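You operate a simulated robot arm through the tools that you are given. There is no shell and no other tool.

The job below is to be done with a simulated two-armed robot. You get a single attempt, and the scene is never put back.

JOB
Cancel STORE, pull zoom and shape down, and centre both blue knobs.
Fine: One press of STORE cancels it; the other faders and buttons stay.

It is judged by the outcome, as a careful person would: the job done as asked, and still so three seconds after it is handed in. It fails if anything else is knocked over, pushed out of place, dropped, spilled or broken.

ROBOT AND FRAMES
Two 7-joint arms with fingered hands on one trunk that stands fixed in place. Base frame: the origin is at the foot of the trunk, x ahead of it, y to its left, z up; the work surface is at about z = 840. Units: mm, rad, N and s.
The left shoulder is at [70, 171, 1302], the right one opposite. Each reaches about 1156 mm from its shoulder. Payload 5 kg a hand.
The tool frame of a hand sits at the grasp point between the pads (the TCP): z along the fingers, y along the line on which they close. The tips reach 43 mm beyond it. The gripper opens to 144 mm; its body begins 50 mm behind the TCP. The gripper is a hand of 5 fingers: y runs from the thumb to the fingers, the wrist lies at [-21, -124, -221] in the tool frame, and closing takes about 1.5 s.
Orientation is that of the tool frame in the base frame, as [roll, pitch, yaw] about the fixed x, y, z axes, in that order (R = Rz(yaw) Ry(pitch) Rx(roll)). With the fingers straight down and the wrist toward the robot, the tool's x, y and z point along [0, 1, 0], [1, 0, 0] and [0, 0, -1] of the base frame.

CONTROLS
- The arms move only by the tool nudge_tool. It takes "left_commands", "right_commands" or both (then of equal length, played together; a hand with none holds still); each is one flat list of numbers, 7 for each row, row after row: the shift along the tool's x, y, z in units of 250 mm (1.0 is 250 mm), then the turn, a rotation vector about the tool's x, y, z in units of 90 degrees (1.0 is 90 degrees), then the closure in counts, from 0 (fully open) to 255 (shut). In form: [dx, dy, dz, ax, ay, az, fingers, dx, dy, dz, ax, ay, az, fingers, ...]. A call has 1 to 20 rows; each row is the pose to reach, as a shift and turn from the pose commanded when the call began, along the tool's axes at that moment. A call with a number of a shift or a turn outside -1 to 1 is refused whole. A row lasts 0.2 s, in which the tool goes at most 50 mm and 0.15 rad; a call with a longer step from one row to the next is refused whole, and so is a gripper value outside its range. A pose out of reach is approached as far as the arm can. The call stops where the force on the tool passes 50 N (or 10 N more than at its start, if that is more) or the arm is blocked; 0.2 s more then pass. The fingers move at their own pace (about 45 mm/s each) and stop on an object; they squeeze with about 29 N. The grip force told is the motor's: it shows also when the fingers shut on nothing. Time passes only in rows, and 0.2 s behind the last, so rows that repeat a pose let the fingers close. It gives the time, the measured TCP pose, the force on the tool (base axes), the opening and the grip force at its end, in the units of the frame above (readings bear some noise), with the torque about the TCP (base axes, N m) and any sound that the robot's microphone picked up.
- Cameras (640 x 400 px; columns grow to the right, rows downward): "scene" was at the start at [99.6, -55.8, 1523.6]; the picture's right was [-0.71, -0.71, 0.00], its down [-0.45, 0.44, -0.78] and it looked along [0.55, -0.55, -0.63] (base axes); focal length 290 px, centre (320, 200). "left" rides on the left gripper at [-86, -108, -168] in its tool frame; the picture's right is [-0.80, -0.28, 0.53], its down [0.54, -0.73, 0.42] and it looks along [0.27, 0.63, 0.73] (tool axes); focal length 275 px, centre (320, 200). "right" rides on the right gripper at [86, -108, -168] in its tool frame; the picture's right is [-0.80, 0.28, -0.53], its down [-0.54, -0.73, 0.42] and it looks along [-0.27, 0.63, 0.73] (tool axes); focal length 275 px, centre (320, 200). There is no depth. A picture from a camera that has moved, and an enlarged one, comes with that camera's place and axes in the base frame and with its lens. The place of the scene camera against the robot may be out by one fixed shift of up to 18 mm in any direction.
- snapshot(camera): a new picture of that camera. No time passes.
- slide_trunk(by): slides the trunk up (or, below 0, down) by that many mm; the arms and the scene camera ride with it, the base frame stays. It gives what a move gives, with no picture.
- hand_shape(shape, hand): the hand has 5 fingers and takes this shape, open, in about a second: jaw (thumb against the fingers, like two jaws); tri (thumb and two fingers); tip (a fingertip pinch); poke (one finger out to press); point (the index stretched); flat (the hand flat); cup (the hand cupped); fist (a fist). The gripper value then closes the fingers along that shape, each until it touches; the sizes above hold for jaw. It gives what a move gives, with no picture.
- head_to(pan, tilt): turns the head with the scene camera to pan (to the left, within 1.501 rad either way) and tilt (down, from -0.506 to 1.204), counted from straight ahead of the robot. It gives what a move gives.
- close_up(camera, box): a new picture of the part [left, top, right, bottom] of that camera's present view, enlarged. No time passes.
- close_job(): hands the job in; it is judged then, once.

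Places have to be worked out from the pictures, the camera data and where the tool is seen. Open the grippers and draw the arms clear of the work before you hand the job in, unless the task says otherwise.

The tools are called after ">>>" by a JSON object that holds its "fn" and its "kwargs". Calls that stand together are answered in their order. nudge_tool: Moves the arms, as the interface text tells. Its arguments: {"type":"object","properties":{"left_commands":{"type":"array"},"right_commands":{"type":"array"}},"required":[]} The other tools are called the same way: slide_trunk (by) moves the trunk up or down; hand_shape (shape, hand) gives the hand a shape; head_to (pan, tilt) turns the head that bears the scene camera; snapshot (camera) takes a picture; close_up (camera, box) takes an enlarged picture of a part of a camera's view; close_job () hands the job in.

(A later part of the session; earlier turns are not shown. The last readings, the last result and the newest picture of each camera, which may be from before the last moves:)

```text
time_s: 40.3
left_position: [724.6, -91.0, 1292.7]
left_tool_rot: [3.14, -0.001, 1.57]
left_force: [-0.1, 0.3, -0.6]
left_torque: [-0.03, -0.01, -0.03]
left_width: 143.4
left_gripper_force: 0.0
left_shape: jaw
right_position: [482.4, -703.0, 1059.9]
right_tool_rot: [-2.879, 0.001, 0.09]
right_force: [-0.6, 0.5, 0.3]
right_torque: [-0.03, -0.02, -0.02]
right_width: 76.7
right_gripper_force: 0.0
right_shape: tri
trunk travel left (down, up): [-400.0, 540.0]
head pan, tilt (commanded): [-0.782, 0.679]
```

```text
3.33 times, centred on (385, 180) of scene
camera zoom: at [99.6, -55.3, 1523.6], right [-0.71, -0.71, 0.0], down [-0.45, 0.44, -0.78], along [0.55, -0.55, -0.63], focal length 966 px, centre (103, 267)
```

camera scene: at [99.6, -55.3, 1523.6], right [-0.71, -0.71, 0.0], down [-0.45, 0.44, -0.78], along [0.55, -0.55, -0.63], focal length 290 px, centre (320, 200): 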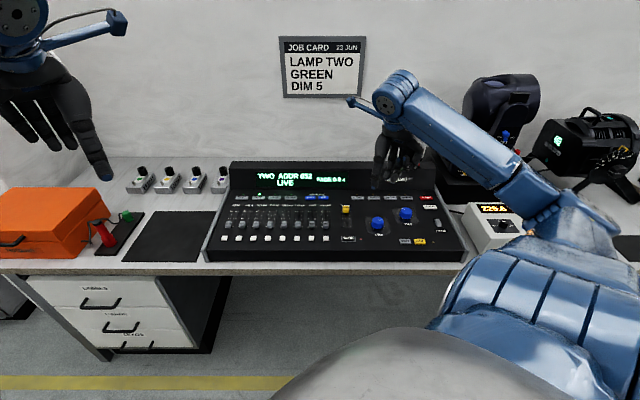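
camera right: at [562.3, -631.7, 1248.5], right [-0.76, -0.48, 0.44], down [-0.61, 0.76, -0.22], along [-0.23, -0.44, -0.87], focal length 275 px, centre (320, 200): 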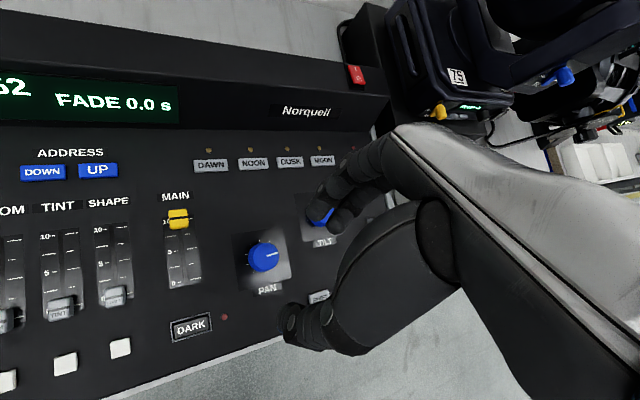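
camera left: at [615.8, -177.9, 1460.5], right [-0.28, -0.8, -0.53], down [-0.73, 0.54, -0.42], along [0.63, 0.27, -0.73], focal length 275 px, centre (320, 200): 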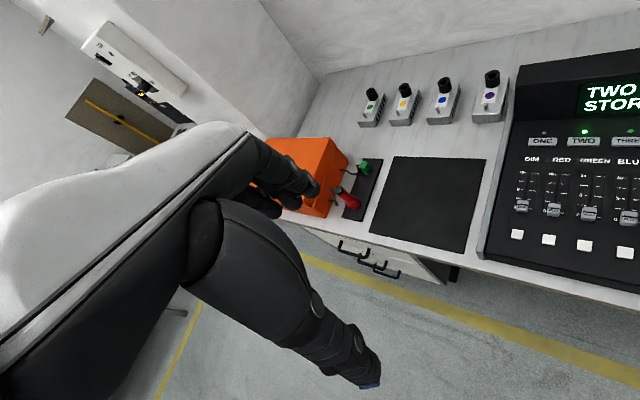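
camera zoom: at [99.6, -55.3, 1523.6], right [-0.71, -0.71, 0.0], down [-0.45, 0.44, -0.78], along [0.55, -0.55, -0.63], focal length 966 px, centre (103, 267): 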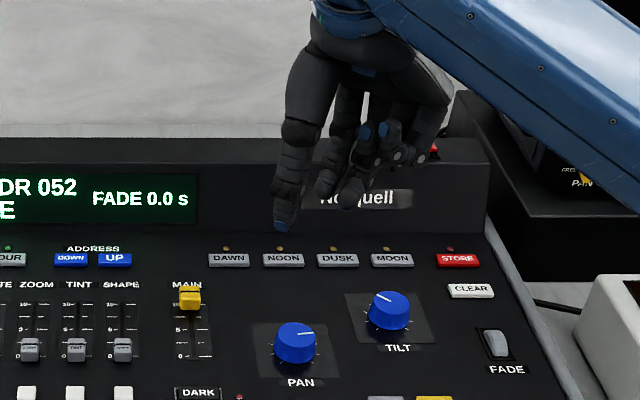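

The yawed and tilted pose is fully reached, with thumb and fingertips about level. I'll centre over PAN (base ≈ 482, -705) and come down 130 mm, which still leaves the tips about 30 mm above the knob.

>>> {"fn": "nudge_tool", "kwargs": {"right_commands": [-0.0013, 0.0588, 0.1637, 0, 0, 0, 120, -0.0026, 0.1175, 0.3274, 0, 0, 0, 120, -0.0039, 0.1763, 0.4911, 0, 0, 0, 120, -0.0039, 0.1763, 0.4911, 0, 0, 0, 120]}}

>>> {"fn": "close_up", "kwargs": {"camera": "scene", "box": [345, 160, 425, 250]}}

>>> {"fn": "close_up", "kwargs": {"camera": "right", "box": [200, 140, 380, 360]}}

```text
time_s: 41.3
left_position: [726.1, -90.2, 1293.2]
left_tool_rot: [3.141, 0.0, 1.571]
left_force: [-0.1, 0.2, 0.7]
left_torque: [0.0, 0.01, 0.02]
left_width: 143.5
left_gripper_force: 0.1
left_shape: jaw
right_position: [483.6, -713.8, 929.6]
right_tool_rot: [-2.882, 0.001, 0.09]
right_force: [0.5, -0.1, 0.6]
right_torque: [-0.01, 0.01, 0.01]
right_width: 76.4
right_gripper_force: 0.0
right_shape: tri
trunk travel left (down, up): [-400.0, 540.0]
head pan, tilt (commanded): [-0.782, 0.679]
```

```text
4.44 times, centred on (385, 205) of scene
camera zoom: at [99.5, -55.6, 1523.6], right [-0.71, -0.71, 0.0], down [-0.45, 0.44, -0.78], along [0.55, -0.55, -0.63], focal length 1288 px, centre (31, 178)
```

zoom: 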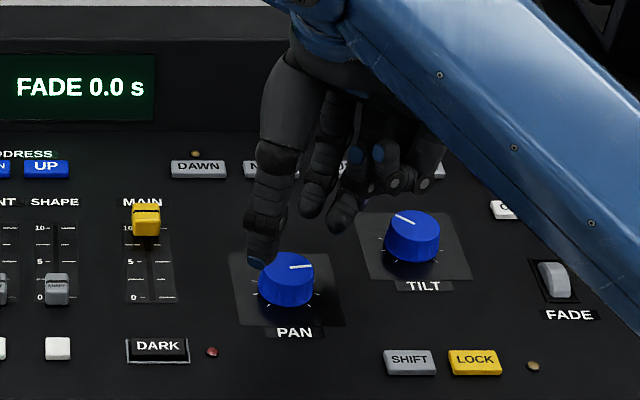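

```text
1.82 times, centred on (290, 250) of right
camera zoom: at [563.4, -643.8, 1118.6], right [-0.76, -0.48, 0.44], down [-0.61, 0.76, -0.22], along [-0.23, -0.44, -0.87], focal length 500 px, centre (374, 109)
```

zoom: 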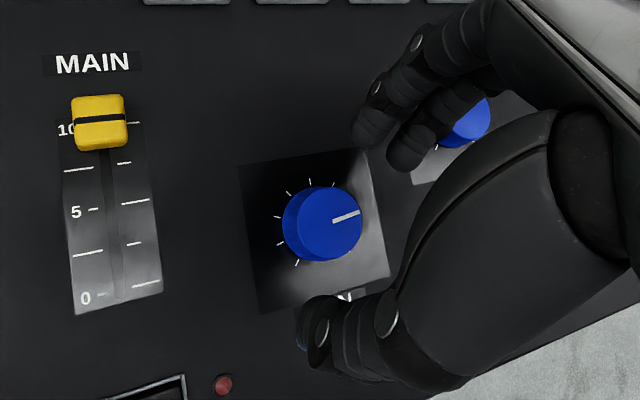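

The knob lies between thumb and fingers, and the grip's midpoint is about 4–5 mm toward the thumb. I'll correct that and lower 43 mm to straddle the knob, with the fingers still open.

>>> {"fn": "nudge_tool", "kwargs": {"right_commands": [0, 0.02, 0.054, 0, 0, 0, 120, 0, 0.04, 0.108, 0, 0, 0, 120, 0, 0.06, 0.162, 0, 0, 0, 120, 0, 0.06, 0.162, 0, 0, 0, 120]}}

>>> {"fn": "close_up", "kwargs": {"camera": "scene", "box": [350, 180, 420, 250]}}

>>> {"fn": "close_up", "kwargs": {"camera": "right", "box": [220, 140, 380, 340]}}

```text
time_s: 42.3
left_position: [722.3, -89.2, 1294.0]
left_tool_rot: [3.141, 0.001, 1.572]
left_force: [-0.6, 0.4, -0.1]
left_torque: [0.01, 0.0, 0.0]
left_width: 143.8
left_gripper_force: 0.0
left_shape: jaw
right_position: [482.0, -719.0, 892.8]
right_tool_rot: [-2.89, -0.007, 0.087]
right_force: [3.0, -9.0, 40.4]
right_torque: [-1.91, -0.5, 0.02]
right_width: 75.9
right_gripper_force: 0.1
right_shape: tri
trunk travel left (down, up): [-400.0, 540.0]
head pan, tilt (commanded): [-0.782, 0.679]
```

```text
5.71 times, centred on (385, 215) of scene
camera zoom: at [97.5, -53.1, 1524.5], right [-0.71, -0.71, 0.0], down [-0.44, 0.44, -0.78], along [0.55, -0.55, -0.63], focal length 1656 px, centre (-51, 114)
```

zoom: 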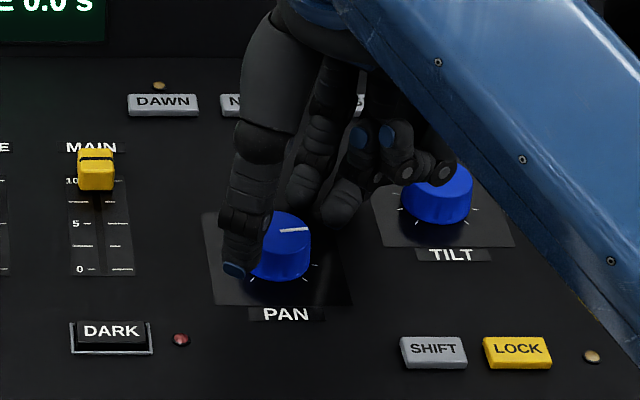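

```text
2.00 times, centred on (300, 240) of right
camera zoom: at [561.7, -646.4, 1081.9], right [-0.76, -0.48, 0.44], down [-0.61, 0.76, -0.23], along [-0.22, -0.44, -0.87], focal length 551 px, centre (360, 120)
```

zoom: 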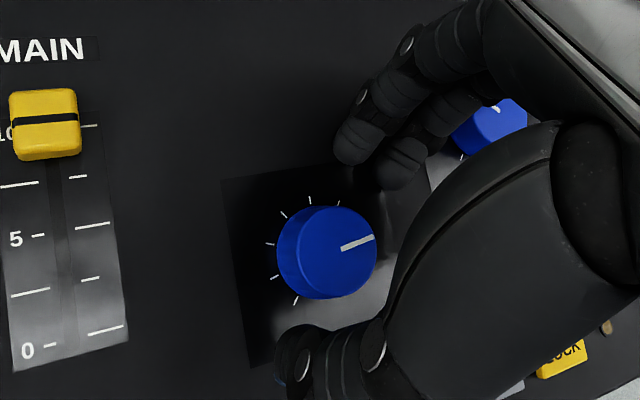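

The call stopped on 40 N: the torque puts the contact at the far fingertips, which reached the bare panel, so they hang lower than I'd judged. I'll lift straight off first and check nothing moved.

>>> {"fn": "nudge_tool", "kwargs": {"right_commands": [0, -0.0155, -0.058, 0, 0, 0, 120, 0, -0.0311, -0.1159, 0, 0, 0, 120, 0, -0.0466, -0.1739, 0, 0, 0, 120, 0, -0.0466, -0.1739, 0, 0, 0, 120]}}

>>> {"fn": "close_up", "kwargs": {"camera": "scene", "box": [345, 180, 465, 260]}}

>>> {"fn": "close_up", "kwargs": {"camera": "right", "box": [200, 140, 380, 360]}}

```text
time_s: 43.3
left_position: [724.6, -91.2, 1293.7]
left_tool_rot: [-3.141, 0.0, 1.572]
left_force: [0.1, -0.1, -0.4]
left_torque: [0.04, 0.01, 0.02]
left_width: 143.5
left_gripper_force: 0.1
left_shape: jaw
right_position: [482.2, -716.4, 931.9]
right_tool_rot: [-2.88, 0.002, 0.09]
right_force: [0.3, -0.9, 0.1]
right_torque: [0.0, 0.02, 0.03]
right_width: 76.4
right_gripper_force: 0.0
right_shape: tri
trunk travel left (down, up): [-400.0, 540.0]
head pan, tilt (commanded): [-0.782, 0.679]
```

```text
5.00 times, centred on (405, 220) of scene
camera zoom: at [100.0, -56.4, 1523.4], right [-0.71, -0.71, 0.0], down [-0.45, 0.44, -0.78], along [0.55, -0.55, -0.63], focal length 1449 px, centre (-105, 100)
```

zoom: 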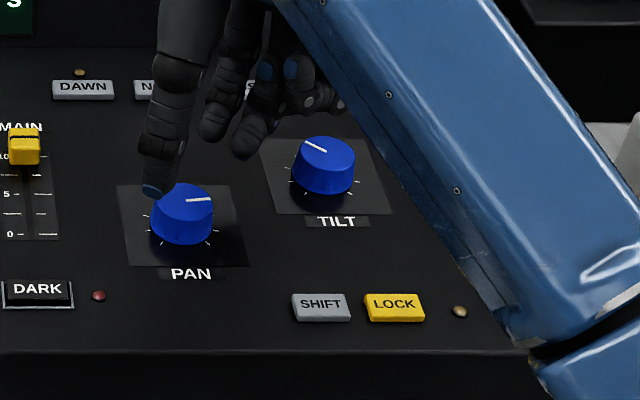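

```text
1.82 times, centred on (290, 250) of right
camera zoom: at [562.4, -646.8, 1120.6], right [-0.76, -0.48, 0.44], down [-0.61, 0.76, -0.22], along [-0.23, -0.44, -0.87], focal length 500 px, centre (374, 109)
```

zoom: 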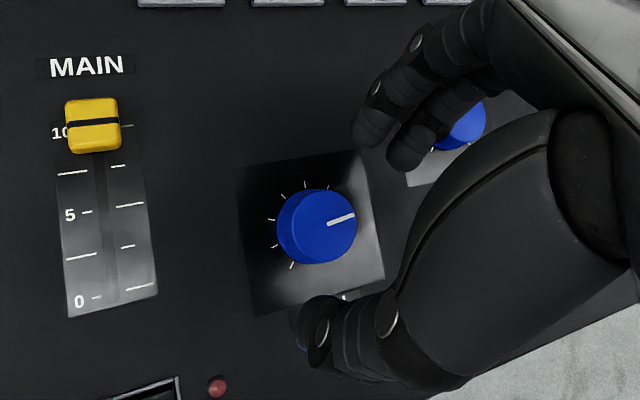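

Everything is unmoved. I'll reduce the tilt to about 5°, since the contact shows the thumb and fingertips are nearly level without much tilt, and re-centre over PAN.

>>> {"fn": "nudge_tool", "kwargs": {"right_commands": [0.0012, -0.017, 0.0045, -0.0556, 0, 0, 120, 0.0024, -0.034, 0.0091, -0.111, 0, 0, 120, 0.0024, -0.034, 0.0091, -0.111, 0, 0, 120]}}

>>> {"fn": "close_up", "kwargs": {"camera": "scene", "box": [350, 170, 420, 240]}}

>>> {"fn": "close_up", "kwargs": {"camera": "right", "box": [200, 140, 380, 360]}}

```text
time_s: 44.1
left_position: [725.3, -91.6, 1292.4]
left_tool_rot: [3.141, 0.001, 1.571]
left_force: [0.2, 0.3, 0.9]
left_torque: [-0.03, 0.02, 0.02]
left_width: 143.6
left_gripper_force: 0.1
left_shape: jaw
right_position: [482.0, -709.1, 931.1]
right_tool_rot: [-3.055, 0.0, 0.089]
right_force: [0.4, 0.0, 0.4]
right_torque: [0.02, 0.01, 0.02]
right_width: 76.3
right_gripper_force: 0.0
right_shape: tri
trunk travel left (down, up): [-400.0, 540.0]
head pan, tilt (commanded): [-0.782, 0.679]
```

```text
5.71 times, centred on (385, 205) of scene
camera zoom: at [99.6, -56.1, 1523.6], right [-0.71, -0.71, 0.0], down [-0.45, 0.44, -0.78], along [0.55, -0.55, -0.63], focal length 1656 px, centre (-51, 171)
```

zoom: 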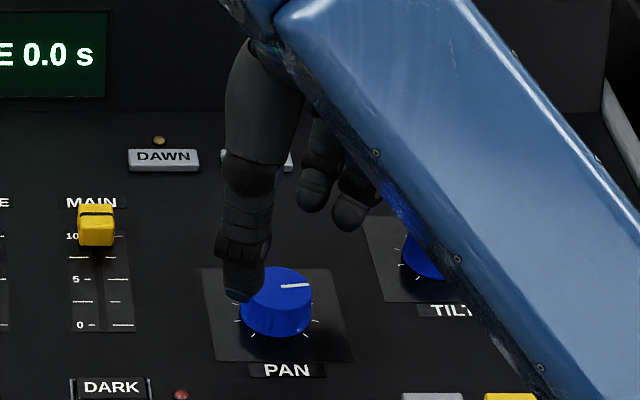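

```text
1.82 times, centred on (290, 250) of right
camera zoom: at [558.6, -606.5, 1106.4], right [-0.76, -0.4, 0.51], down [-0.61, 0.71, -0.36], along [-0.22, -0.58, -0.78], focal length 500 px, centre (374, 109)
```

zoom: 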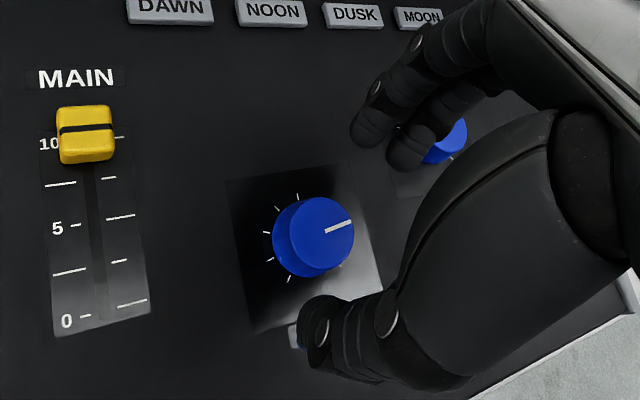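

The tilt is now about 5°. From the picture, the grip's centre sits about 3 mm off in tool x and is fine in y. I'll correct that and lower 38 mm to straddle PAN, watching the force.

>>> {"fn": "nudge_tool", "kwargs": {"right_commands": [0.012, 0.0045, 0.0505, 0, 0, 0, 120, 0.012, 0.009, 0.101, 0, 0, 0, 120, 0.012, 0.0131, 0.1514, 0, 0, 0, 120, 0.012, 0.0131, 0.1514, 0, 0, 0, 120]}}

>>> {"fn": "close_up", "kwargs": {"camera": "scene", "box": [350, 190, 420, 250]}}

>>> {"fn": "close_up", "kwargs": {"camera": "right", "box": [220, 140, 380, 340]}}

```text
time_s: 45.1
left_position: [725.0, -92.0, 1292.9]
left_tool_rot: [-3.141, 0.0, 1.57]
left_force: [0.4, 0.2, 0.1]
left_torque: [-0.01, 0.02, -0.01]
left_width: 143.8
left_gripper_force: 0.0
left_shape: jaw
right_position: [485.8, -707.4, 893.6]
right_tool_rot: [-3.054, 0.001, 0.089]
right_force: [1.1, 0.1, 0.2]
right_torque: [0.0, -0.04, 0.0]
right_width: 76.4
right_gripper_force: 0.0
right_shape: tri
trunk travel left (down, up): [-400.0, 540.0]
head pan, tilt (commanded): [-0.782, 0.679]
```

```text
6.67 times, centred on (385, 220) of scene
camera zoom: at [99.6, -55.9, 1523.6], right [-0.71, -0.71, 0.0], down [-0.45, 0.44, -0.78], along [0.55, -0.55, -0.63], focal length 1932 px, centre (-113, 67)
```

zoom: 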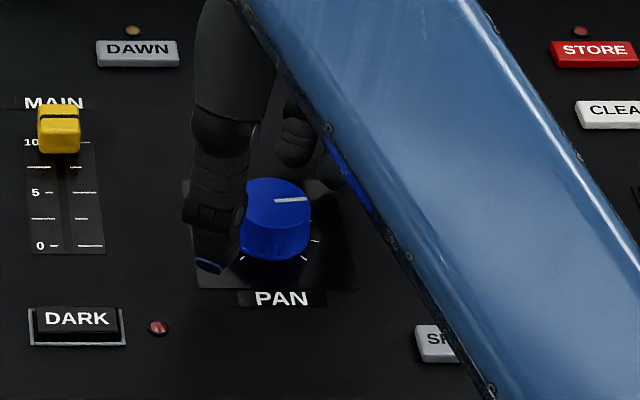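

```text
2.00 times, centred on (300, 240) of right
camera zoom: at [562.0, -606.2, 1068.0], right [-0.76, -0.4, 0.51], down [-0.61, 0.71, -0.36], along [-0.22, -0.58, -0.78], focal length 551 px, centre (360, 120)
```

zoom: 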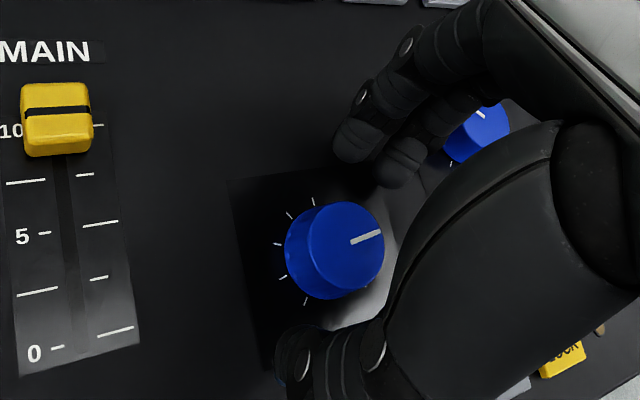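

No contact, and the knob is well between thumb and fingers. I'll close gently to about knob width first and check for any sideways force.

>>> {"fn": "nudge_tool", "kwargs": {"right_commands": [0, 0, 0, 0, 0, 0, 150, 0, 0, 0, 0, 0, 0, 165, 0, 0, 0, 0, 0, 0, 175, 0, 0, 0, 0, 0, 0, 175, 0, 0, 0, 0, 0, 0, 175]}}

>>> {"fn": "close_up", "kwargs": {"camera": "scene", "box": [350, 190, 420, 250]}}

>>> {"fn": "close_up", "kwargs": {"camera": "right", "box": [220, 140, 380, 340]}}

```text
time_s: 46.3
left_position: [724.7, -90.1, 1294.0]
left_tool_rot: [3.141, -0.002, 1.571]
left_force: [0.6, 0.3, -0.3]
left_torque: [0.0, -0.02, 0.0]
left_width: 143.4
left_gripper_force: 0.1
left_shape: jaw
right_position: [484.6, -708.5, 894.7]
right_tool_rot: [-3.054, -0.001, 0.09]
right_force: [-0.1, -0.3, 0.9]
right_torque: [0.02, -0.02, -0.02]
right_width: 45.6
right_gripper_force: 0.0
right_shape: tri
trunk travel left (down, up): [-400.0, 540.0]
head pan, tilt (commanded): [-0.782, 0.679]
```

```text
6.67 times, centred on (385, 220) of scene
camera zoom: at [99.6, -55.8, 1523.6], right [-0.71, -0.71, 0.0], down [-0.45, 0.44, -0.78], along [0.55, -0.55, -0.63], focal length 1932 px, centre (-113, 67)
```

zoom: 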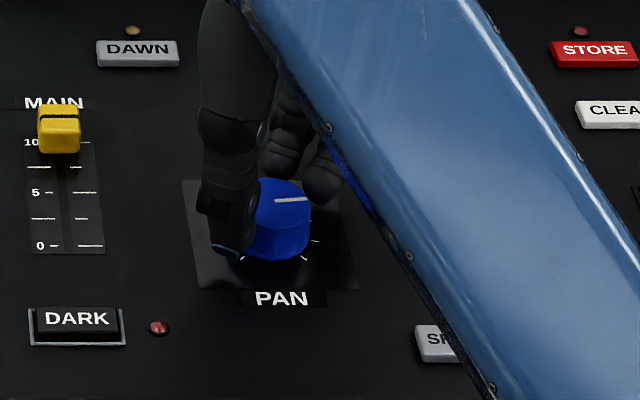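

```text
2.00 times, centred on (300, 240) of right
camera zoom: at [562.1, -606.0, 1068.1], right [-0.76, -0.4, 0.51], down [-0.61, 0.71, -0.36], along [-0.22, -0.58, -0.78], focal length 551 px, centre (360, 120)
```

zoom: 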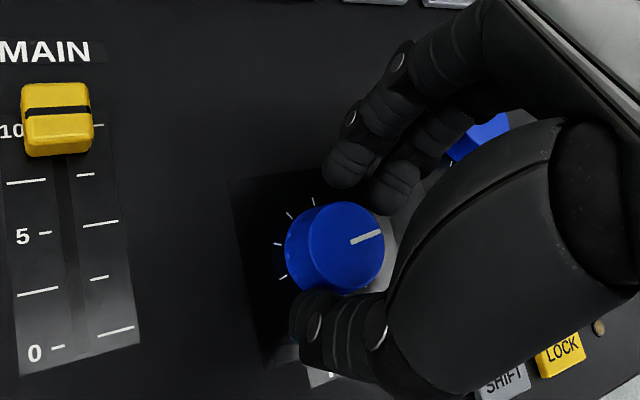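

Nearly touching on both sides with no sideways force, and the knob is still. I'll close fully so the fingers grip the knob.

>>> {"fn": "nudge_tool", "kwargs": {"right_commands": [0, 0, 0, 0, 0, 0, 190, 0, 0, 0, 0, 0, 0, 205, 0, 0, 0, 0, 0, 0, 225, 0, 0, 0, 0, 0, 0, 255, 0, 0, 0, 0, 0, 0, 255, 0, 0, 0, 0, 0, 0, 255]}}

>>> {"fn": "close_up", "kwargs": {"camera": "scene", "box": [350, 190, 420, 250]}}

>>> {"fn": "close_up", "kwargs": {"camera": "right", "box": [220, 140, 380, 340]}}

```text
time_s: 47.7
left_position: [724.2, -90.9, 1292.0]
left_tool_rot: [-3.14, 0.0, 1.573]
left_force: [0.4, -0.7, 0.3]
left_torque: [-0.01, 0.01, 0.01]
left_width: 143.8
left_gripper_force: 0.1
left_shape: jaw
right_position: [484.3, -708.6, 891.9]
right_tool_rot: [-3.054, 0.0, 0.09]
right_force: [0.4, 1.7, -0.7]
right_torque: [0.09, 0.03, -0.02]
right_width: 30.3
right_gripper_force: 28.4
right_shape: tri
trunk travel left (down, up): [-400.0, 540.0]
head pan, tilt (commanded): [-0.782, 0.679]
```

```text
6.67 times, centred on (385, 220) of scene
camera zoom: at [99.7, -55.7, 1523.6], right [-0.71, -0.71, 0.0], down [-0.45, 0.44, -0.78], along [0.55, -0.55, -0.63], focal length 1932 px, centre (-113, 67)
```

zoom: 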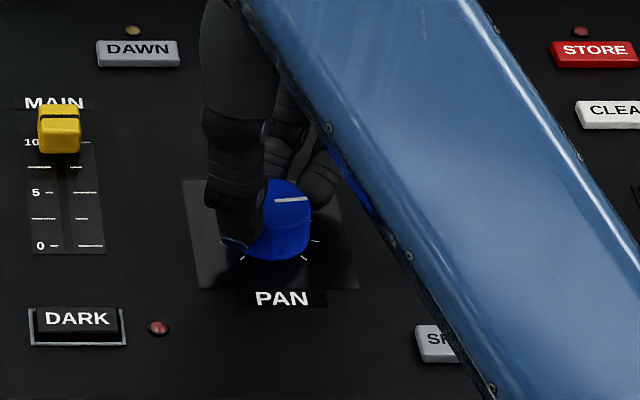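

```text
2.00 times, centred on (300, 240) of right
camera zoom: at [562.1, -605.9, 1068.1], right [-0.76, -0.4, 0.51], down [-0.61, 0.71, -0.36], along [-0.22, -0.58, -0.78], focal length 551 px, centre (360, 120)
```

zoom: 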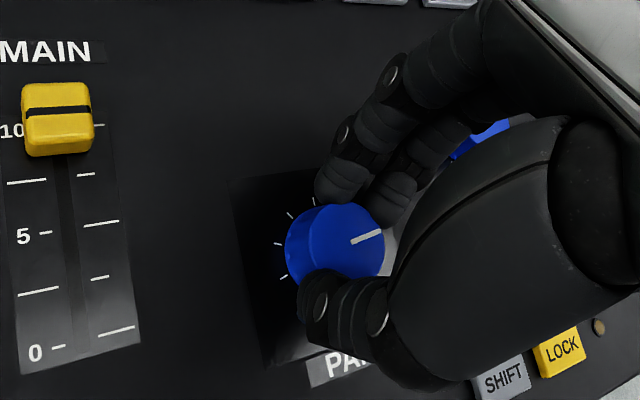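

The knob is firmly gripped (28 N, negligible side load) and its pointer hasn't moved. I'll turn counter-clockwise about the knob axis by 41° first and check that the knob follows.

>>> {"fn": "nudge_tool", "kwargs": {"right_commands": [0.0017, -0.0015, 0.0001, 0, -0.0067, -0.0775, 255, 0.0032, -0.0032, 0.0003, 0, -0.0135, -0.155, 255, 0.0045, -0.0051, 0.0004, 0, -0.0202, -0.2325, 255, 0.0056, -0.0072, 0.0006, 0, -0.0269, -0.31, 255, 0.0064, -0.0093, 0.0008, 0, -0.0336, -0.3875, 255, 0.0069, -0.0112, 0.001, 0, -0.0394, -0.4539, 255]}}

>>> {"fn": "close_up", "kwargs": {"camera": "scene", "box": [350, 190, 420, 250]}}

>>> {"fn": "close_up", "kwargs": {"camera": "right", "box": [220, 140, 380, 340]}}

```text
time_s: 49.1
left_position: [724.4, -91.1, 1291.6]
left_tool_rot: [-3.141, -0.001, 1.571]
left_force: [-0.3, 0.8, 0.8]
left_torque: [-0.03, 0.01, -0.03]
left_width: 143.8
left_gripper_force: 0.0
left_shape: jaw
right_position: [485.4, -704.8, 893.1]
right_tool_rot: [-3.054, 0.001, 0.806]
right_force: [-2.7, 2.3, -1.9]
right_torque: [0.13, 0.15, -0.01]
right_width: 30.0
right_gripper_force: 28.8
right_shape: tri
trunk travel left (down, up): [-400.0, 540.0]
head pan, tilt (commanded): [-0.782, 0.679]
```

```text
6.67 times, centred on (385, 220) of scene
camera zoom: at [99.3, -55.9, 1523.6], right [-0.71, -0.71, 0.0], down [-0.45, 0.44, -0.78], along [0.55, -0.55, -0.63], focal length 1932 px, centre (-113, 67)
```

zoom: 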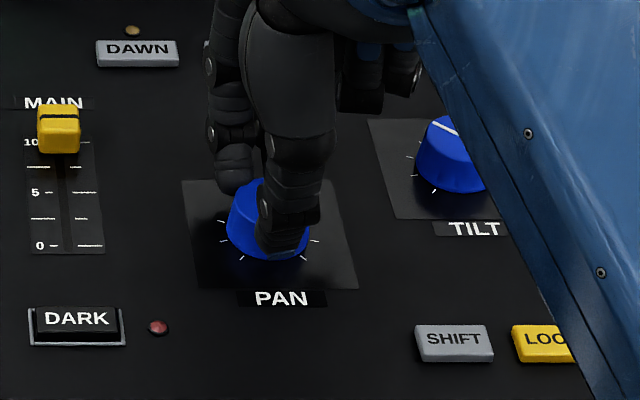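

```text
2.00 times, centred on (300, 240) of right
camera zoom: at [477.9, -577.8, 1068.5], right [-0.31, -0.8, 0.51], down [-0.92, 0.13, -0.36], along [0.22, -0.58, -0.78], focal length 551 px, centre (360, 120)
```

zoom: 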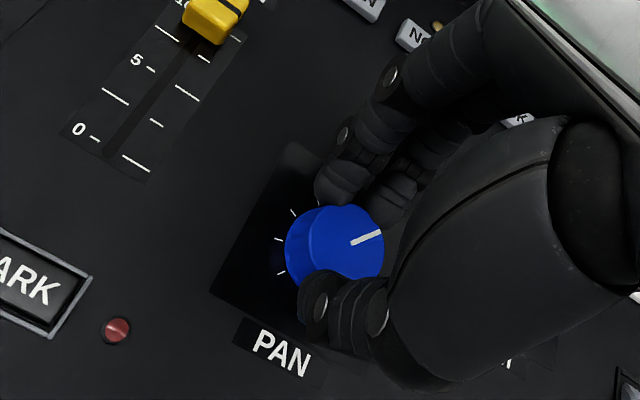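

The knob turned with the hand: the pointer is unchanged in the hand's view while the panel rotated 41° under it. I'll zoom in to measure what remains.

>>> {"fn": "close_up", "kwargs": {"camera": "right", "box": [275, 230, 345, 290]}}

>>> {"fn": "close_up", "kwargs": {"camera": "scene", "box": [365, 205, 395, 235]}}

```text
6.67 times, centred on (310, 260) of right
camera zoom: at [477.9, -577.8, 1068.5], right [-0.31, -0.8, 0.51], down [-0.92, 0.13, -0.36], along [0.22, -0.58, -0.78], focal length 1835 px, centre (387, -200)
```

zoom: 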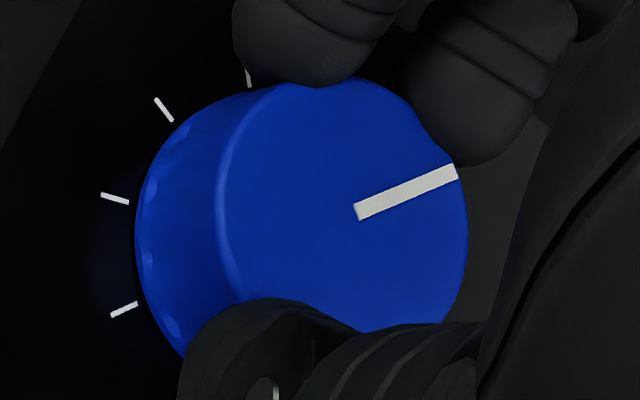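

```text
13.33 times, centred on (380, 220) of scene
camera zoom: at [99.3, -55.9, 1523.6], right [-0.71, -0.71, 0.0], down [-0.45, 0.44, -0.78], along [0.55, -0.55, -0.63], focal length 3864 px, centre (-480, -67)
```

zoom: 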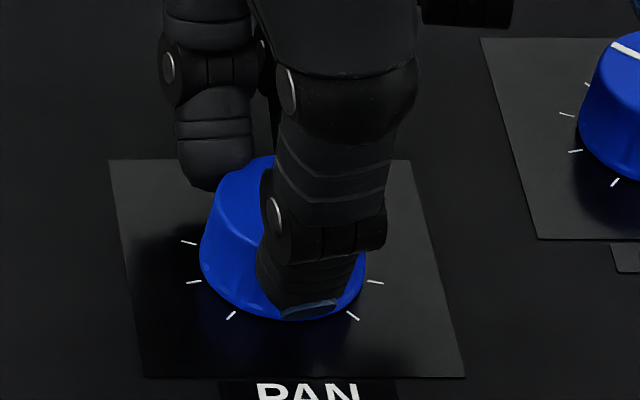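

About 41.6° of turn remains for PAN. I'll repeat the same arc for that amount.

>>> {"fn": "nudge_tool", "kwargs": {"right_commands": [0.0017, -0.0015, 0.0001, 0, -0.0067, -0.0775, 255, 0.0032, -0.0032, 0.0003, 0, -0.0135, -0.155, 255, 0.0045, -0.0051, 0.0004, 0, -0.0202, -0.2325, 255, 0.0056, -0.0072, 0.0006, 0, -0.0269, -0.31, 255, 0.0064, -0.0093, 0.0008, 0, -0.0336, -0.3875, 255, 0.0069, -0.0114, 0.001, 0, -0.04, -0.4605, 255, 0.0069, -0.0114, 0.001, 0, -0.04, -0.4605, 255]}}

>>> {"fn": "close_up", "kwargs": {"camera": "right", "box": [275, 230, 345, 290]}}

>>> {"fn": "close_up", "kwargs": {"camera": "scene", "box": [350, 190, 420, 250]}}

```text
time_s: 50.7
left_position: [724.6, -91.2, 1292.8]
left_tool_rot: [3.14, 0.002, 1.572]
left_force: [-0.1, -0.5, -0.1]
left_torque: [-0.05, -0.02, 0.01]
left_width: 143.9
left_gripper_force: 0.1
left_shape: jaw
right_position: [485.2, -703.2, 893.9]
right_tool_rot: [-3.054, 0.001, 1.531]
right_force: [-3.7, -1.7, -3.8]
right_torque: [-0.04, 0.18, 0.01]
right_width: 29.5
right_gripper_force: 29.3
right_shape: tri
trunk travel left (down, up): [-400.0, 540.0]
head pan, tilt (commanded): [-0.782, 0.679]
```

```text
6.67 times, centred on (310, 260) of right
camera zoom: at [394.6, -612.1, 1068.7], right [0.3, -0.81, 0.51], down [-0.78, -0.51, -0.36], along [0.55, -0.29, -0.78], focal length 1835 px, centre (387, -200)
```

zoom: 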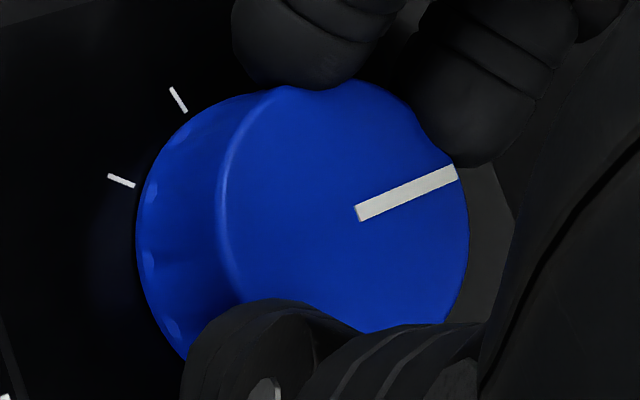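

```text
6.67 times, centred on (385, 220) of scene
camera zoom: at [99.5, -56.5, 1523.6], right [-0.71, -0.71, 0.0], down [-0.45, 0.44, -0.78], along [0.55, -0.55, -0.63], focal length 1932 px, centre (-113, 67)
```

zoom: 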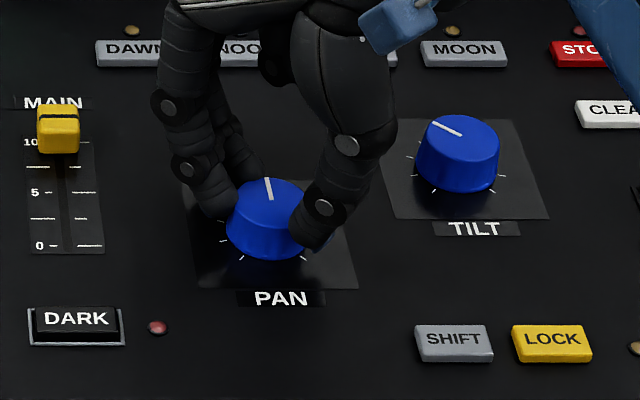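

PAN's pointer now points straight away, within a degree or two by both cameras. I'll open the fingers in place without moving the hand and re-check.

>>> {"fn": "nudge_tool", "kwargs": {"right_commands": [0, 0, 0, 0, 0, 0, 180, 0, 0, 0, 0, 0, 0, 150, 0, 0, 0, 0, 0, 0, 120, 0, 0, 0, 0, 0, 0, 115, 0, 0, 0, 0, 0, 0, 115, 0, 0, 0, 0, 0, 0, 115]}}

>>> {"fn": "close_up", "kwargs": {"camera": "scene", "box": [350, 190, 420, 250]}}

>>> {"fn": "close_up", "kwargs": {"camera": "right", "box": [220, 140, 380, 340]}}

```text
time_s: 52.1
left_position: [724.2, -90.4, 1292.5]
left_tool_rot: [3.14, 0.001, 1.571]
left_force: [0.1, 0.2, -0.6]
left_torque: [-0.01, -0.03, -0.04]
left_width: 143.6
left_gripper_force: 0.0
left_shape: jaw
right_position: [485.3, -702.5, 893.9]
right_tool_rot: [-3.054, 0.0, 1.53]
right_force: [-0.6, -0.2, -0.2]
right_torque: [-0.01, 0.02, 0.0]
right_width: 78.1
right_gripper_force: 0.1
right_shape: tri
trunk travel left (down, up): [-400.0, 540.0]
head pan, tilt (commanded): [-0.782, 0.679]
```

```text
6.67 times, centred on (385, 220) of scene
camera zoom: at [99.5, -55.9, 1523.6], right [-0.71, -0.71, 0.0], down [-0.45, 0.44, -0.78], along [0.55, -0.55, -0.63], focal length 1932 px, centre (-113, 67)
```

zoom: 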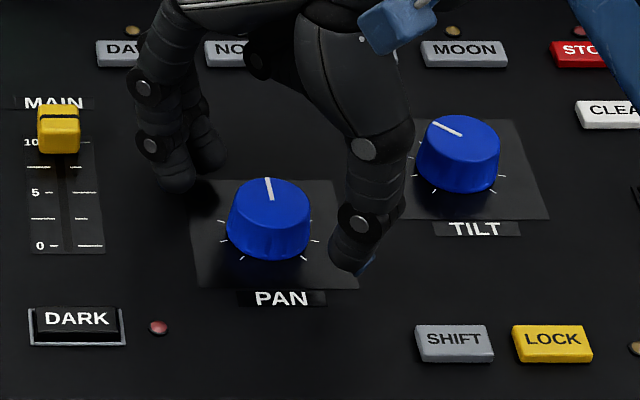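

```text
2.00 times, centred on (300, 240) of right
camera zoom: at [394.8, -611.5, 1069.0], right [0.3, -0.81, 0.51], down [-0.78, -0.51, -0.36], along [0.55, -0.29, -0.78], focal length 551 px, centre (360, 120)
```

zoom: 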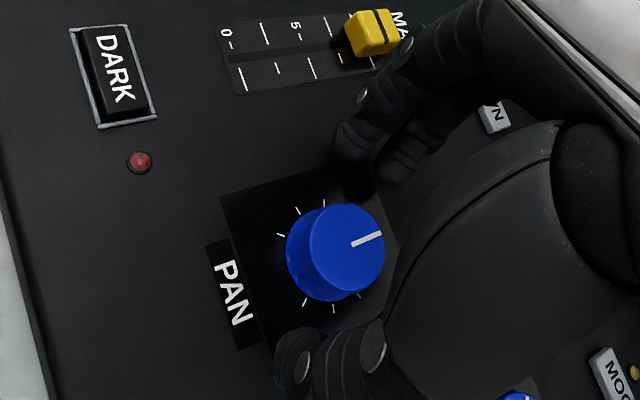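

PAN stays centred after release. I'll lift 55 mm and move over TILT (base ≈ 443, -811) in the same orientation, which leaves room for its ~48° clockwise turn.

>>> {"fn": "nudge_tool", "kwargs": {"right_commands": [0, -0.0095, -0.1076, 0, 0, 0, 115, 0, -0.0193, -0.2192, 0, 0, 0, 115, -0.144, -0.0631, -0.2153, 0, 0, 0, 115, -0.288, -0.1093, -0.2113, 0, 0, 0, 115, -0.4296, -0.1544, -0.2073, 0, 0, 0, 115, -0.4296, -0.1544, -0.2073, 0, 0, 0, 115]}}

>>> {"fn": "close_up", "kwargs": {"camera": "scene", "box": [360, 170, 460, 250]}}

>>> {"fn": "close_up", "kwargs": {"camera": "right", "box": [200, 140, 380, 360]}}

>>> {"fn": "close_up", "kwargs": {"camera": "right", "box": [265, 220, 345, 290]}}

```text
time_s: 53.5
left_position: [725.2, -89.8, 1293.1]
left_tool_rot: [-3.141, 0.0, 1.571]
left_force: [0.6, 1.3, 0.2]
left_torque: [-0.02, 0.04, 0.03]
left_width: 143.6
left_gripper_force: 0.1
left_shape: jaw
right_position: [448.3, -809.1, 949.1]
right_tool_rot: [-3.053, 0.002, 1.53]
right_force: [-0.1, -0.6, -0.5]
right_torque: [0.01, -0.01, -0.02]
right_width: 78.6
right_gripper_force: 0.0
right_shape: tri
trunk travel left (down, up): [-400.0, 540.0]
head pan, tilt (commanded): [-0.782, 0.679]
```

```text
5.00 times, centred on (410, 210) of scene
camera zoom: at [99.7, -55.6, 1523.6], right [-0.71, -0.71, 0.0], down [-0.45, 0.44, -0.78], along [0.55, -0.55, -0.63], focal length 1449 px, centre (-130, 150)
```

zoom: 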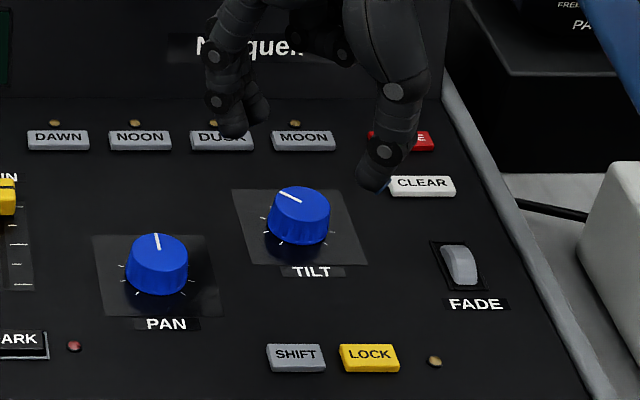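

```text
1.82 times, centred on (290, 250) of right
camera zoom: at [357.6, -718.2, 1123.9], right [0.3, -0.81, 0.51], down [-0.78, -0.51, -0.36], along [0.55, -0.29, -0.78], focal length 500 px, centre (374, 109)
```

zoom: 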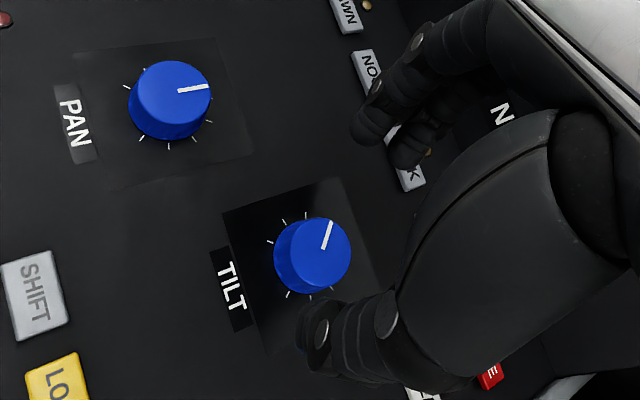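

```text
5.71 times, centred on (305, 255) of right
camera zoom: at [357.6, -718.2, 1123.9], right [0.3, -0.81, 0.51], down [-0.78, -0.51, -0.36], along [0.55, -0.29, -0.78], focal length 1573 px, centre (406, -114)
```

zoom: 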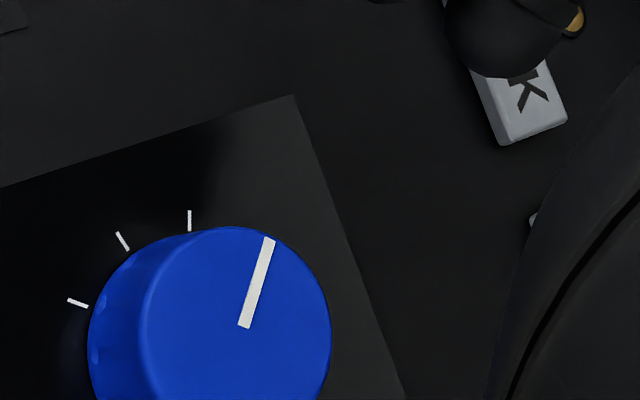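

TILT is now under the hand with its neighbours clear. I'll zoom onto its tick ring and pointer to fix its centre and angle.

>>> {"fn": "close_up", "kwargs": {"camera": "right", "box": [250, 247, 322, 317]}}

>>> {"fn": "close_up", "kwargs": {"camera": "scene", "box": [390, 200, 420, 225]}}

```text
5.71 times, centred on (286, 282) of right
camera zoom: at [357.6, -718.2, 1123.9], right [0.3, -0.81, 0.51], down [-0.78, -0.51, -0.36], along [0.55, -0.29, -0.78], focal length 1573 px, centre (514, -269)
```

zoom: 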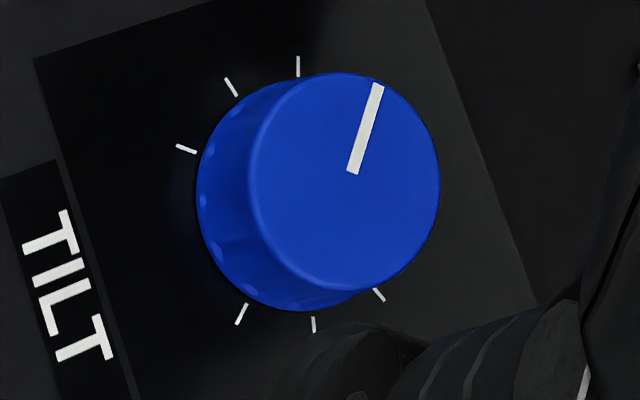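

```text
16.00 times, centred on (405, 212) of scene
camera zoom: at [99.7, -55.6, 1523.6], right [-0.71, -0.71, 0.0], down [-0.45, 0.44, -0.78], along [0.55, -0.55, -0.63], focal length 4637 px, centre (-1040, 0)
```

zoom: 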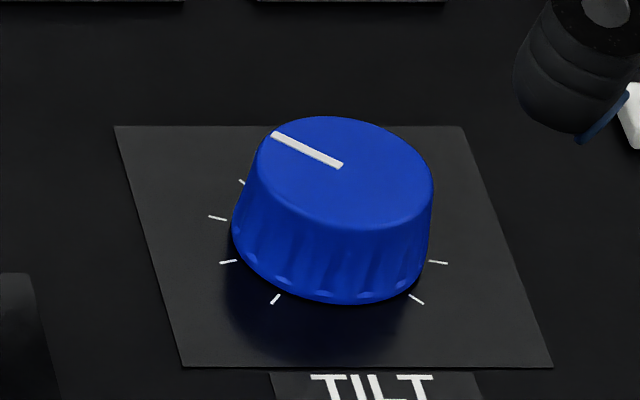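

TILT's centre fits base (440, -817), and its pointer is about 50° counter-clockwise of straight. I'll shift the few mm needed and lower 35 mm, then check the straddle.

>>> {"fn": "nudge_tool", "kwargs": {"right_commands": [-0.02, -0.0145, 0.0014, 0, 0, 0, 115, -0.02, -0.009, 0.0711, 0, 0, 0, 115, -0.02, -0.0033, 0.1409, 0, 0, 0, 115, -0.02, -0.0033, 0.1409, 0, 0, 0, 115]}}

>>> {"fn": "close_up", "kwargs": {"camera": "scene", "box": [370, 180, 440, 240]}}

>>> {"fn": "close_up", "kwargs": {"camera": "right", "box": [220, 140, 380, 340]}}

```text
time_s: 54.5
left_position: [724.2, -90.8, 1292.5]
left_tool_rot: [-3.14, 0.0, 1.569]
left_force: [-0.2, 0.9, 0.4]
left_torque: [-0.04, 0.0, -0.05]
left_width: 143.3
left_gripper_force: 0.1
left_shape: jaw
right_position: [444.1, -813.8, 913.9]
right_tool_rot: [-3.054, 0.001, 1.531]
right_force: [-0.3, -0.6, 0.3]
right_torque: [-0.03, 0.03, -0.01]
right_width: 78.9
right_gripper_force: 0.0
right_shape: tri
trunk travel left (down, up): [-400.0, 540.0]
head pan, tilt (commanded): [-0.782, 0.679]
```

```text
6.67 times, centred on (405, 210) of scene
camera zoom: at [99.5, -55.7, 1523.6], right [-0.71, -0.71, 0.0], down [-0.45, 0.44, -0.78], along [0.55, -0.55, -0.63], focal length 1932 px, centre (-247, 133)
```

zoom: 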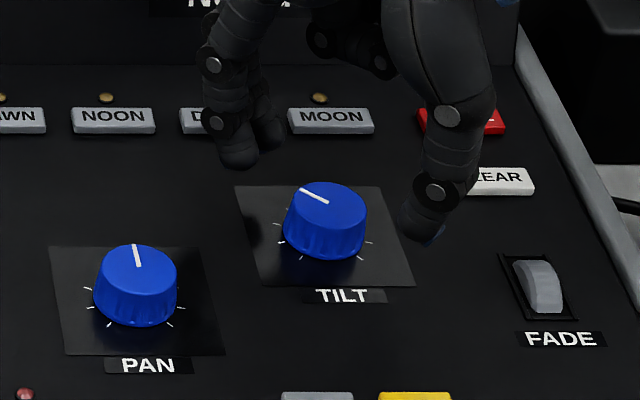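

```text
2.00 times, centred on (300, 240) of right
camera zoom: at [352.8, -721.8, 1089.1], right [0.3, -0.81, 0.51], down [-0.78, -0.51, -0.36], along [0.55, -0.29, -0.78], focal length 551 px, centre (360, 120)
```

zoom: 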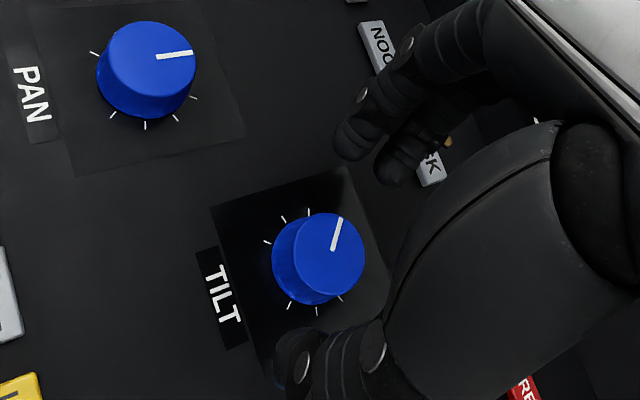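

The knob sits between thumb and fingers just as PAN did, and nothing else is nearby. I'll lower the last 20 mm and close to near knob width.

>>> {"fn": "nudge_tool", "kwargs": {"right_commands": [0, 0.0036, 0.0409, 0, 0, 0, 115, 0, 0.0072, 0.0817, 0, 0, 0, 115, 0, 0.0072, 0.0817, 0, 0, 0, 150, 0, 0.0072, 0.0817, 0, 0, 0, 170, 0, 0.0072, 0.0817, 0, 0, 0, 175, 0, 0.0072, 0.0817, 0, 0, 0, 175]}}

>>> {"fn": "close_up", "kwargs": {"camera": "scene", "box": [370, 180, 440, 240]}}

>>> {"fn": "close_up", "kwargs": {"camera": "right", "box": [220, 140, 380, 340]}}

```text
time_s: 55.9
left_position: [724.5, -91.7, 1292.8]
left_tool_rot: [-3.14, -0.001, 1.571]
left_force: [0.0, 0.1, 0.2]
left_torque: [0.02, -0.01, -0.03]
left_width: 143.5
left_gripper_force: 0.1
left_shape: jaw
right_position: [442.0, -813.8, 893.1]
right_tool_rot: [-3.055, 0.0, 1.529]
right_force: [-0.2, -0.5, -1.0]
right_torque: [0.04, 0.0, 0.01]
right_width: 45.7
right_gripper_force: 0.2
right_shape: tri
trunk travel left (down, up): [-400.0, 540.0]
head pan, tilt (commanded): [-0.782, 0.679]
```

```text
6.67 times, centred on (405, 210) of scene
camera zoom: at [99.6, -55.8, 1523.6], right [-0.71, -0.71, 0.0], down [-0.45, 0.44, -0.78], along [0.55, -0.55, -0.63], focal length 1932 px, centre (-247, 133)
```

zoom: 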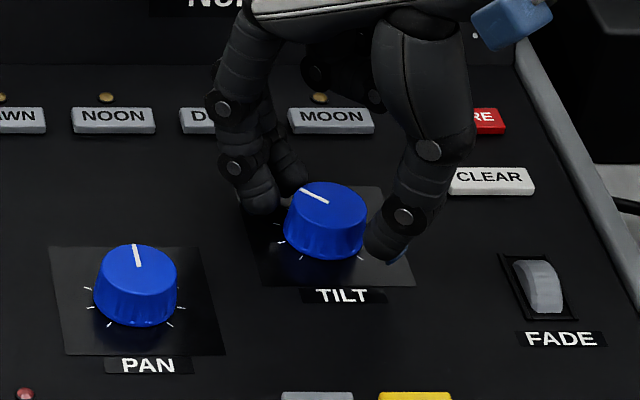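

```text
2.00 times, centred on (300, 240) of right
camera zoom: at [351.5, -721.7, 1068.0], right [0.3, -0.81, 0.51], down [-0.78, -0.51, -0.36], along [0.55, -0.29, -0.78], focal length 551 px, centre (360, 120)
```

zoom: 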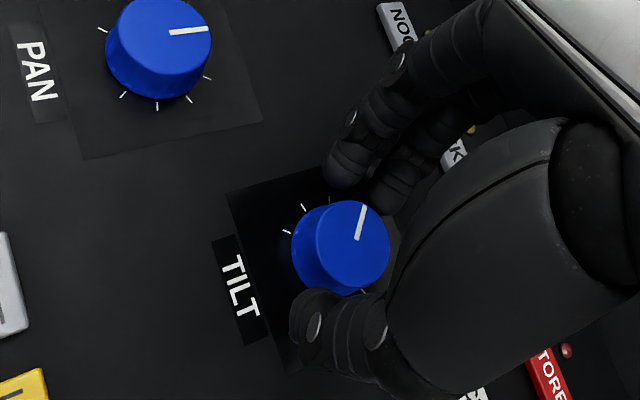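

The alignment matches PAN's grip and there's no stray force. I'll close fully onto TILT.

>>> {"fn": "nudge_tool", "kwargs": {"right_commands": [0, 0, 0, 0, 0, 0, 190, 0, 0, 0, 0, 0, 0, 205, 0, 0, 0, 0, 0, 0, 225, 0, 0, 0, 0, 0, 0, 255, 0, 0, 0, 0, 0, 0, 255, 0, 0, 0, 0, 0, 0, 255]}}

>>> {"fn": "close_up", "kwargs": {"camera": "right", "box": [220, 140, 380, 340]}}

>>> {"fn": "close_up", "kwargs": {"camera": "right", "box": [275, 230, 345, 290]}}

```text
time_s: 57.3
left_position: [725.3, -91.3, 1293.3]
left_tool_rot: [-3.141, 0.001, 1.57]
left_force: [0.2, 0.1, 0.5]
left_torque: [-0.01, 0.02, 0.01]
left_width: 143.6
left_gripper_force: 0.2
left_shape: jaw
right_position: [442.1, -812.6, 894.0]
right_tool_rot: [-3.055, -0.001, 1.53]
right_force: [1.7, 1.3, 0.8]
right_torque: [0.05, -0.02, -0.01]
right_width: 29.2
right_gripper_force: 29.4
right_shape: tri
trunk travel left (down, up): [-400.0, 540.0]
head pan, tilt (commanded): [-0.782, 0.679]
```

```text
2.00 times, centred on (300, 240) of right
camera zoom: at [351.6, -721.6, 1068.1], right [0.3, -0.81, 0.51], down [-0.78, -0.51, -0.36], along [0.55, -0.29, -0.78], focal length 551 px, centre (360, 120)
```

zoom: 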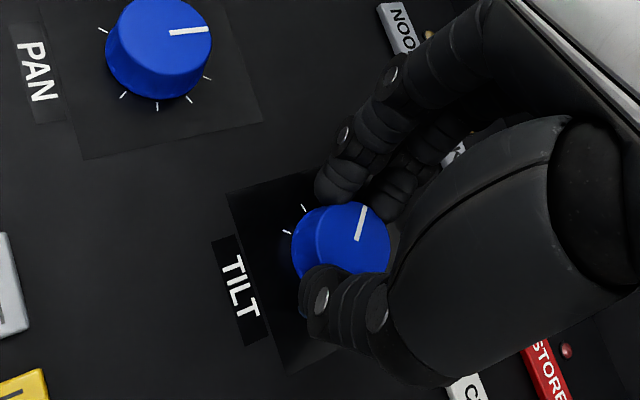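

```text
6.67 times, centred on (310, 260) of right
camera zoom: at [351.6, -721.6, 1068.1], right [0.3, -0.81, 0.51], down [-0.78, -0.51, -0.36], along [0.55, -0.29, -0.78], focal length 1835 px, centre (387, -200)
```

zoom: 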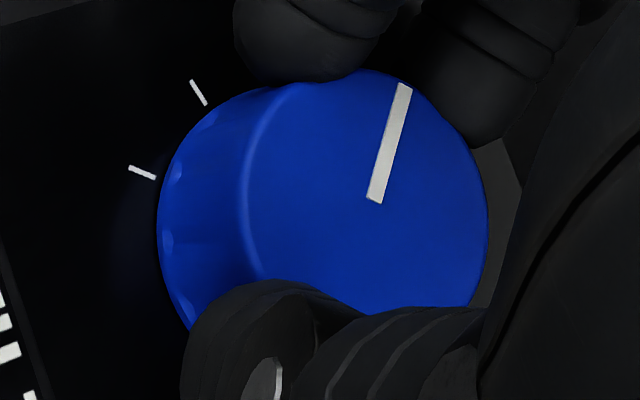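

TILT is firmly gripped, with its pointer still about 49° counter-clockwise of straight. I'll turn clockwise about the knob axis by that amount.

>>> {"fn": "nudge_tool", "kwargs": {"right_commands": [-0.0011, 0.0019, -0.0002, 0, 0.0068, 0.0775, 255, -0.0024, 0.0036, -0.0003, 0, 0.0136, 0.155, 255, -0.0039, 0.0052, -0.0005, 0, 0.0203, 0.2324, 255, -0.0056, 0.0066, -0.0006, 0, 0.0271, 0.3099, 255, -0.0075, 0.0077, -0.0007, 0, 0.0339, 0.3874, 255, -0.0095, 0.0086, -0.0008, 0, 0.0407, 0.4649, 255, -0.0116, 0.0093, -0.0008, 0, 0.0478, 0.5457, 255, -0.0116, 0.0093, -0.0008, 0, 0.0478, 0.5457, 255]}}

>>> {"fn": "close_up", "kwargs": {"camera": "right", "box": [275, 230, 345, 290]}}

>>> {"fn": "close_up", "kwargs": {"camera": "scene", "box": [370, 180, 440, 240]}}

```text
time_s: 59.1
left_position: [725.1, -90.9, 1293.0]
left_tool_rot: [-3.141, -0.002, 1.571]
left_force: [-1.6, -0.6, 0.0]
left_torque: [0.0, -0.01, -0.04]
left_width: 143.6
left_gripper_force: 0.0
left_shape: jaw
right_position: [445.9, -815.0, 893.6]
right_tool_rot: [-3.053, 0.0, 0.67]
right_force: [-0.9, 6.0, -5.5]
right_torque: [0.27, 0.08, -0.01]
right_width: 28.8
right_gripper_force: 29.2
right_shape: tri
trunk travel left (down, up): [-400.0, 540.0]
head pan, tilt (commanded): [-0.782, 0.679]
```

```text
6.67 times, centred on (310, 260) of right
camera zoom: at [454.9, -688.1, 1068.6], right [-0.42, -0.75, 0.51], down [-0.9, 0.26, -0.36], along [0.14, -0.6, -0.78], focal length 1835 px, centre (387, -200)
```

zoom: 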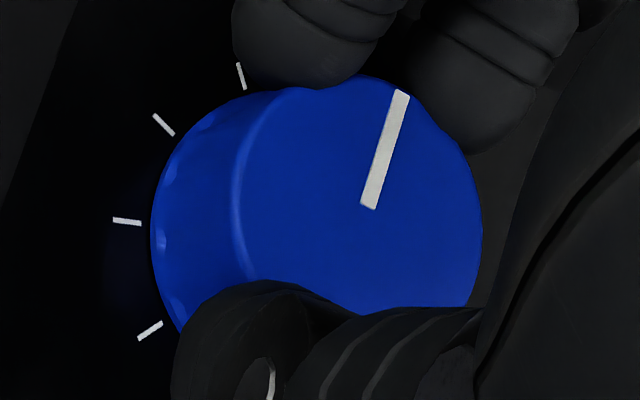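

```text
6.67 times, centred on (405, 210) of scene
camera zoom: at [99.6, -55.9, 1523.5], right [-0.71, -0.71, 0.0], down [-0.45, 0.44, -0.78], along [0.55, -0.55, -0.63], focal length 1932 px, centre (-247, 133)
```

zoom: 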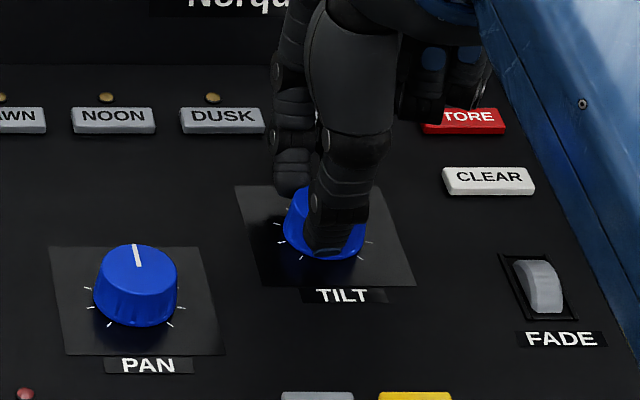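

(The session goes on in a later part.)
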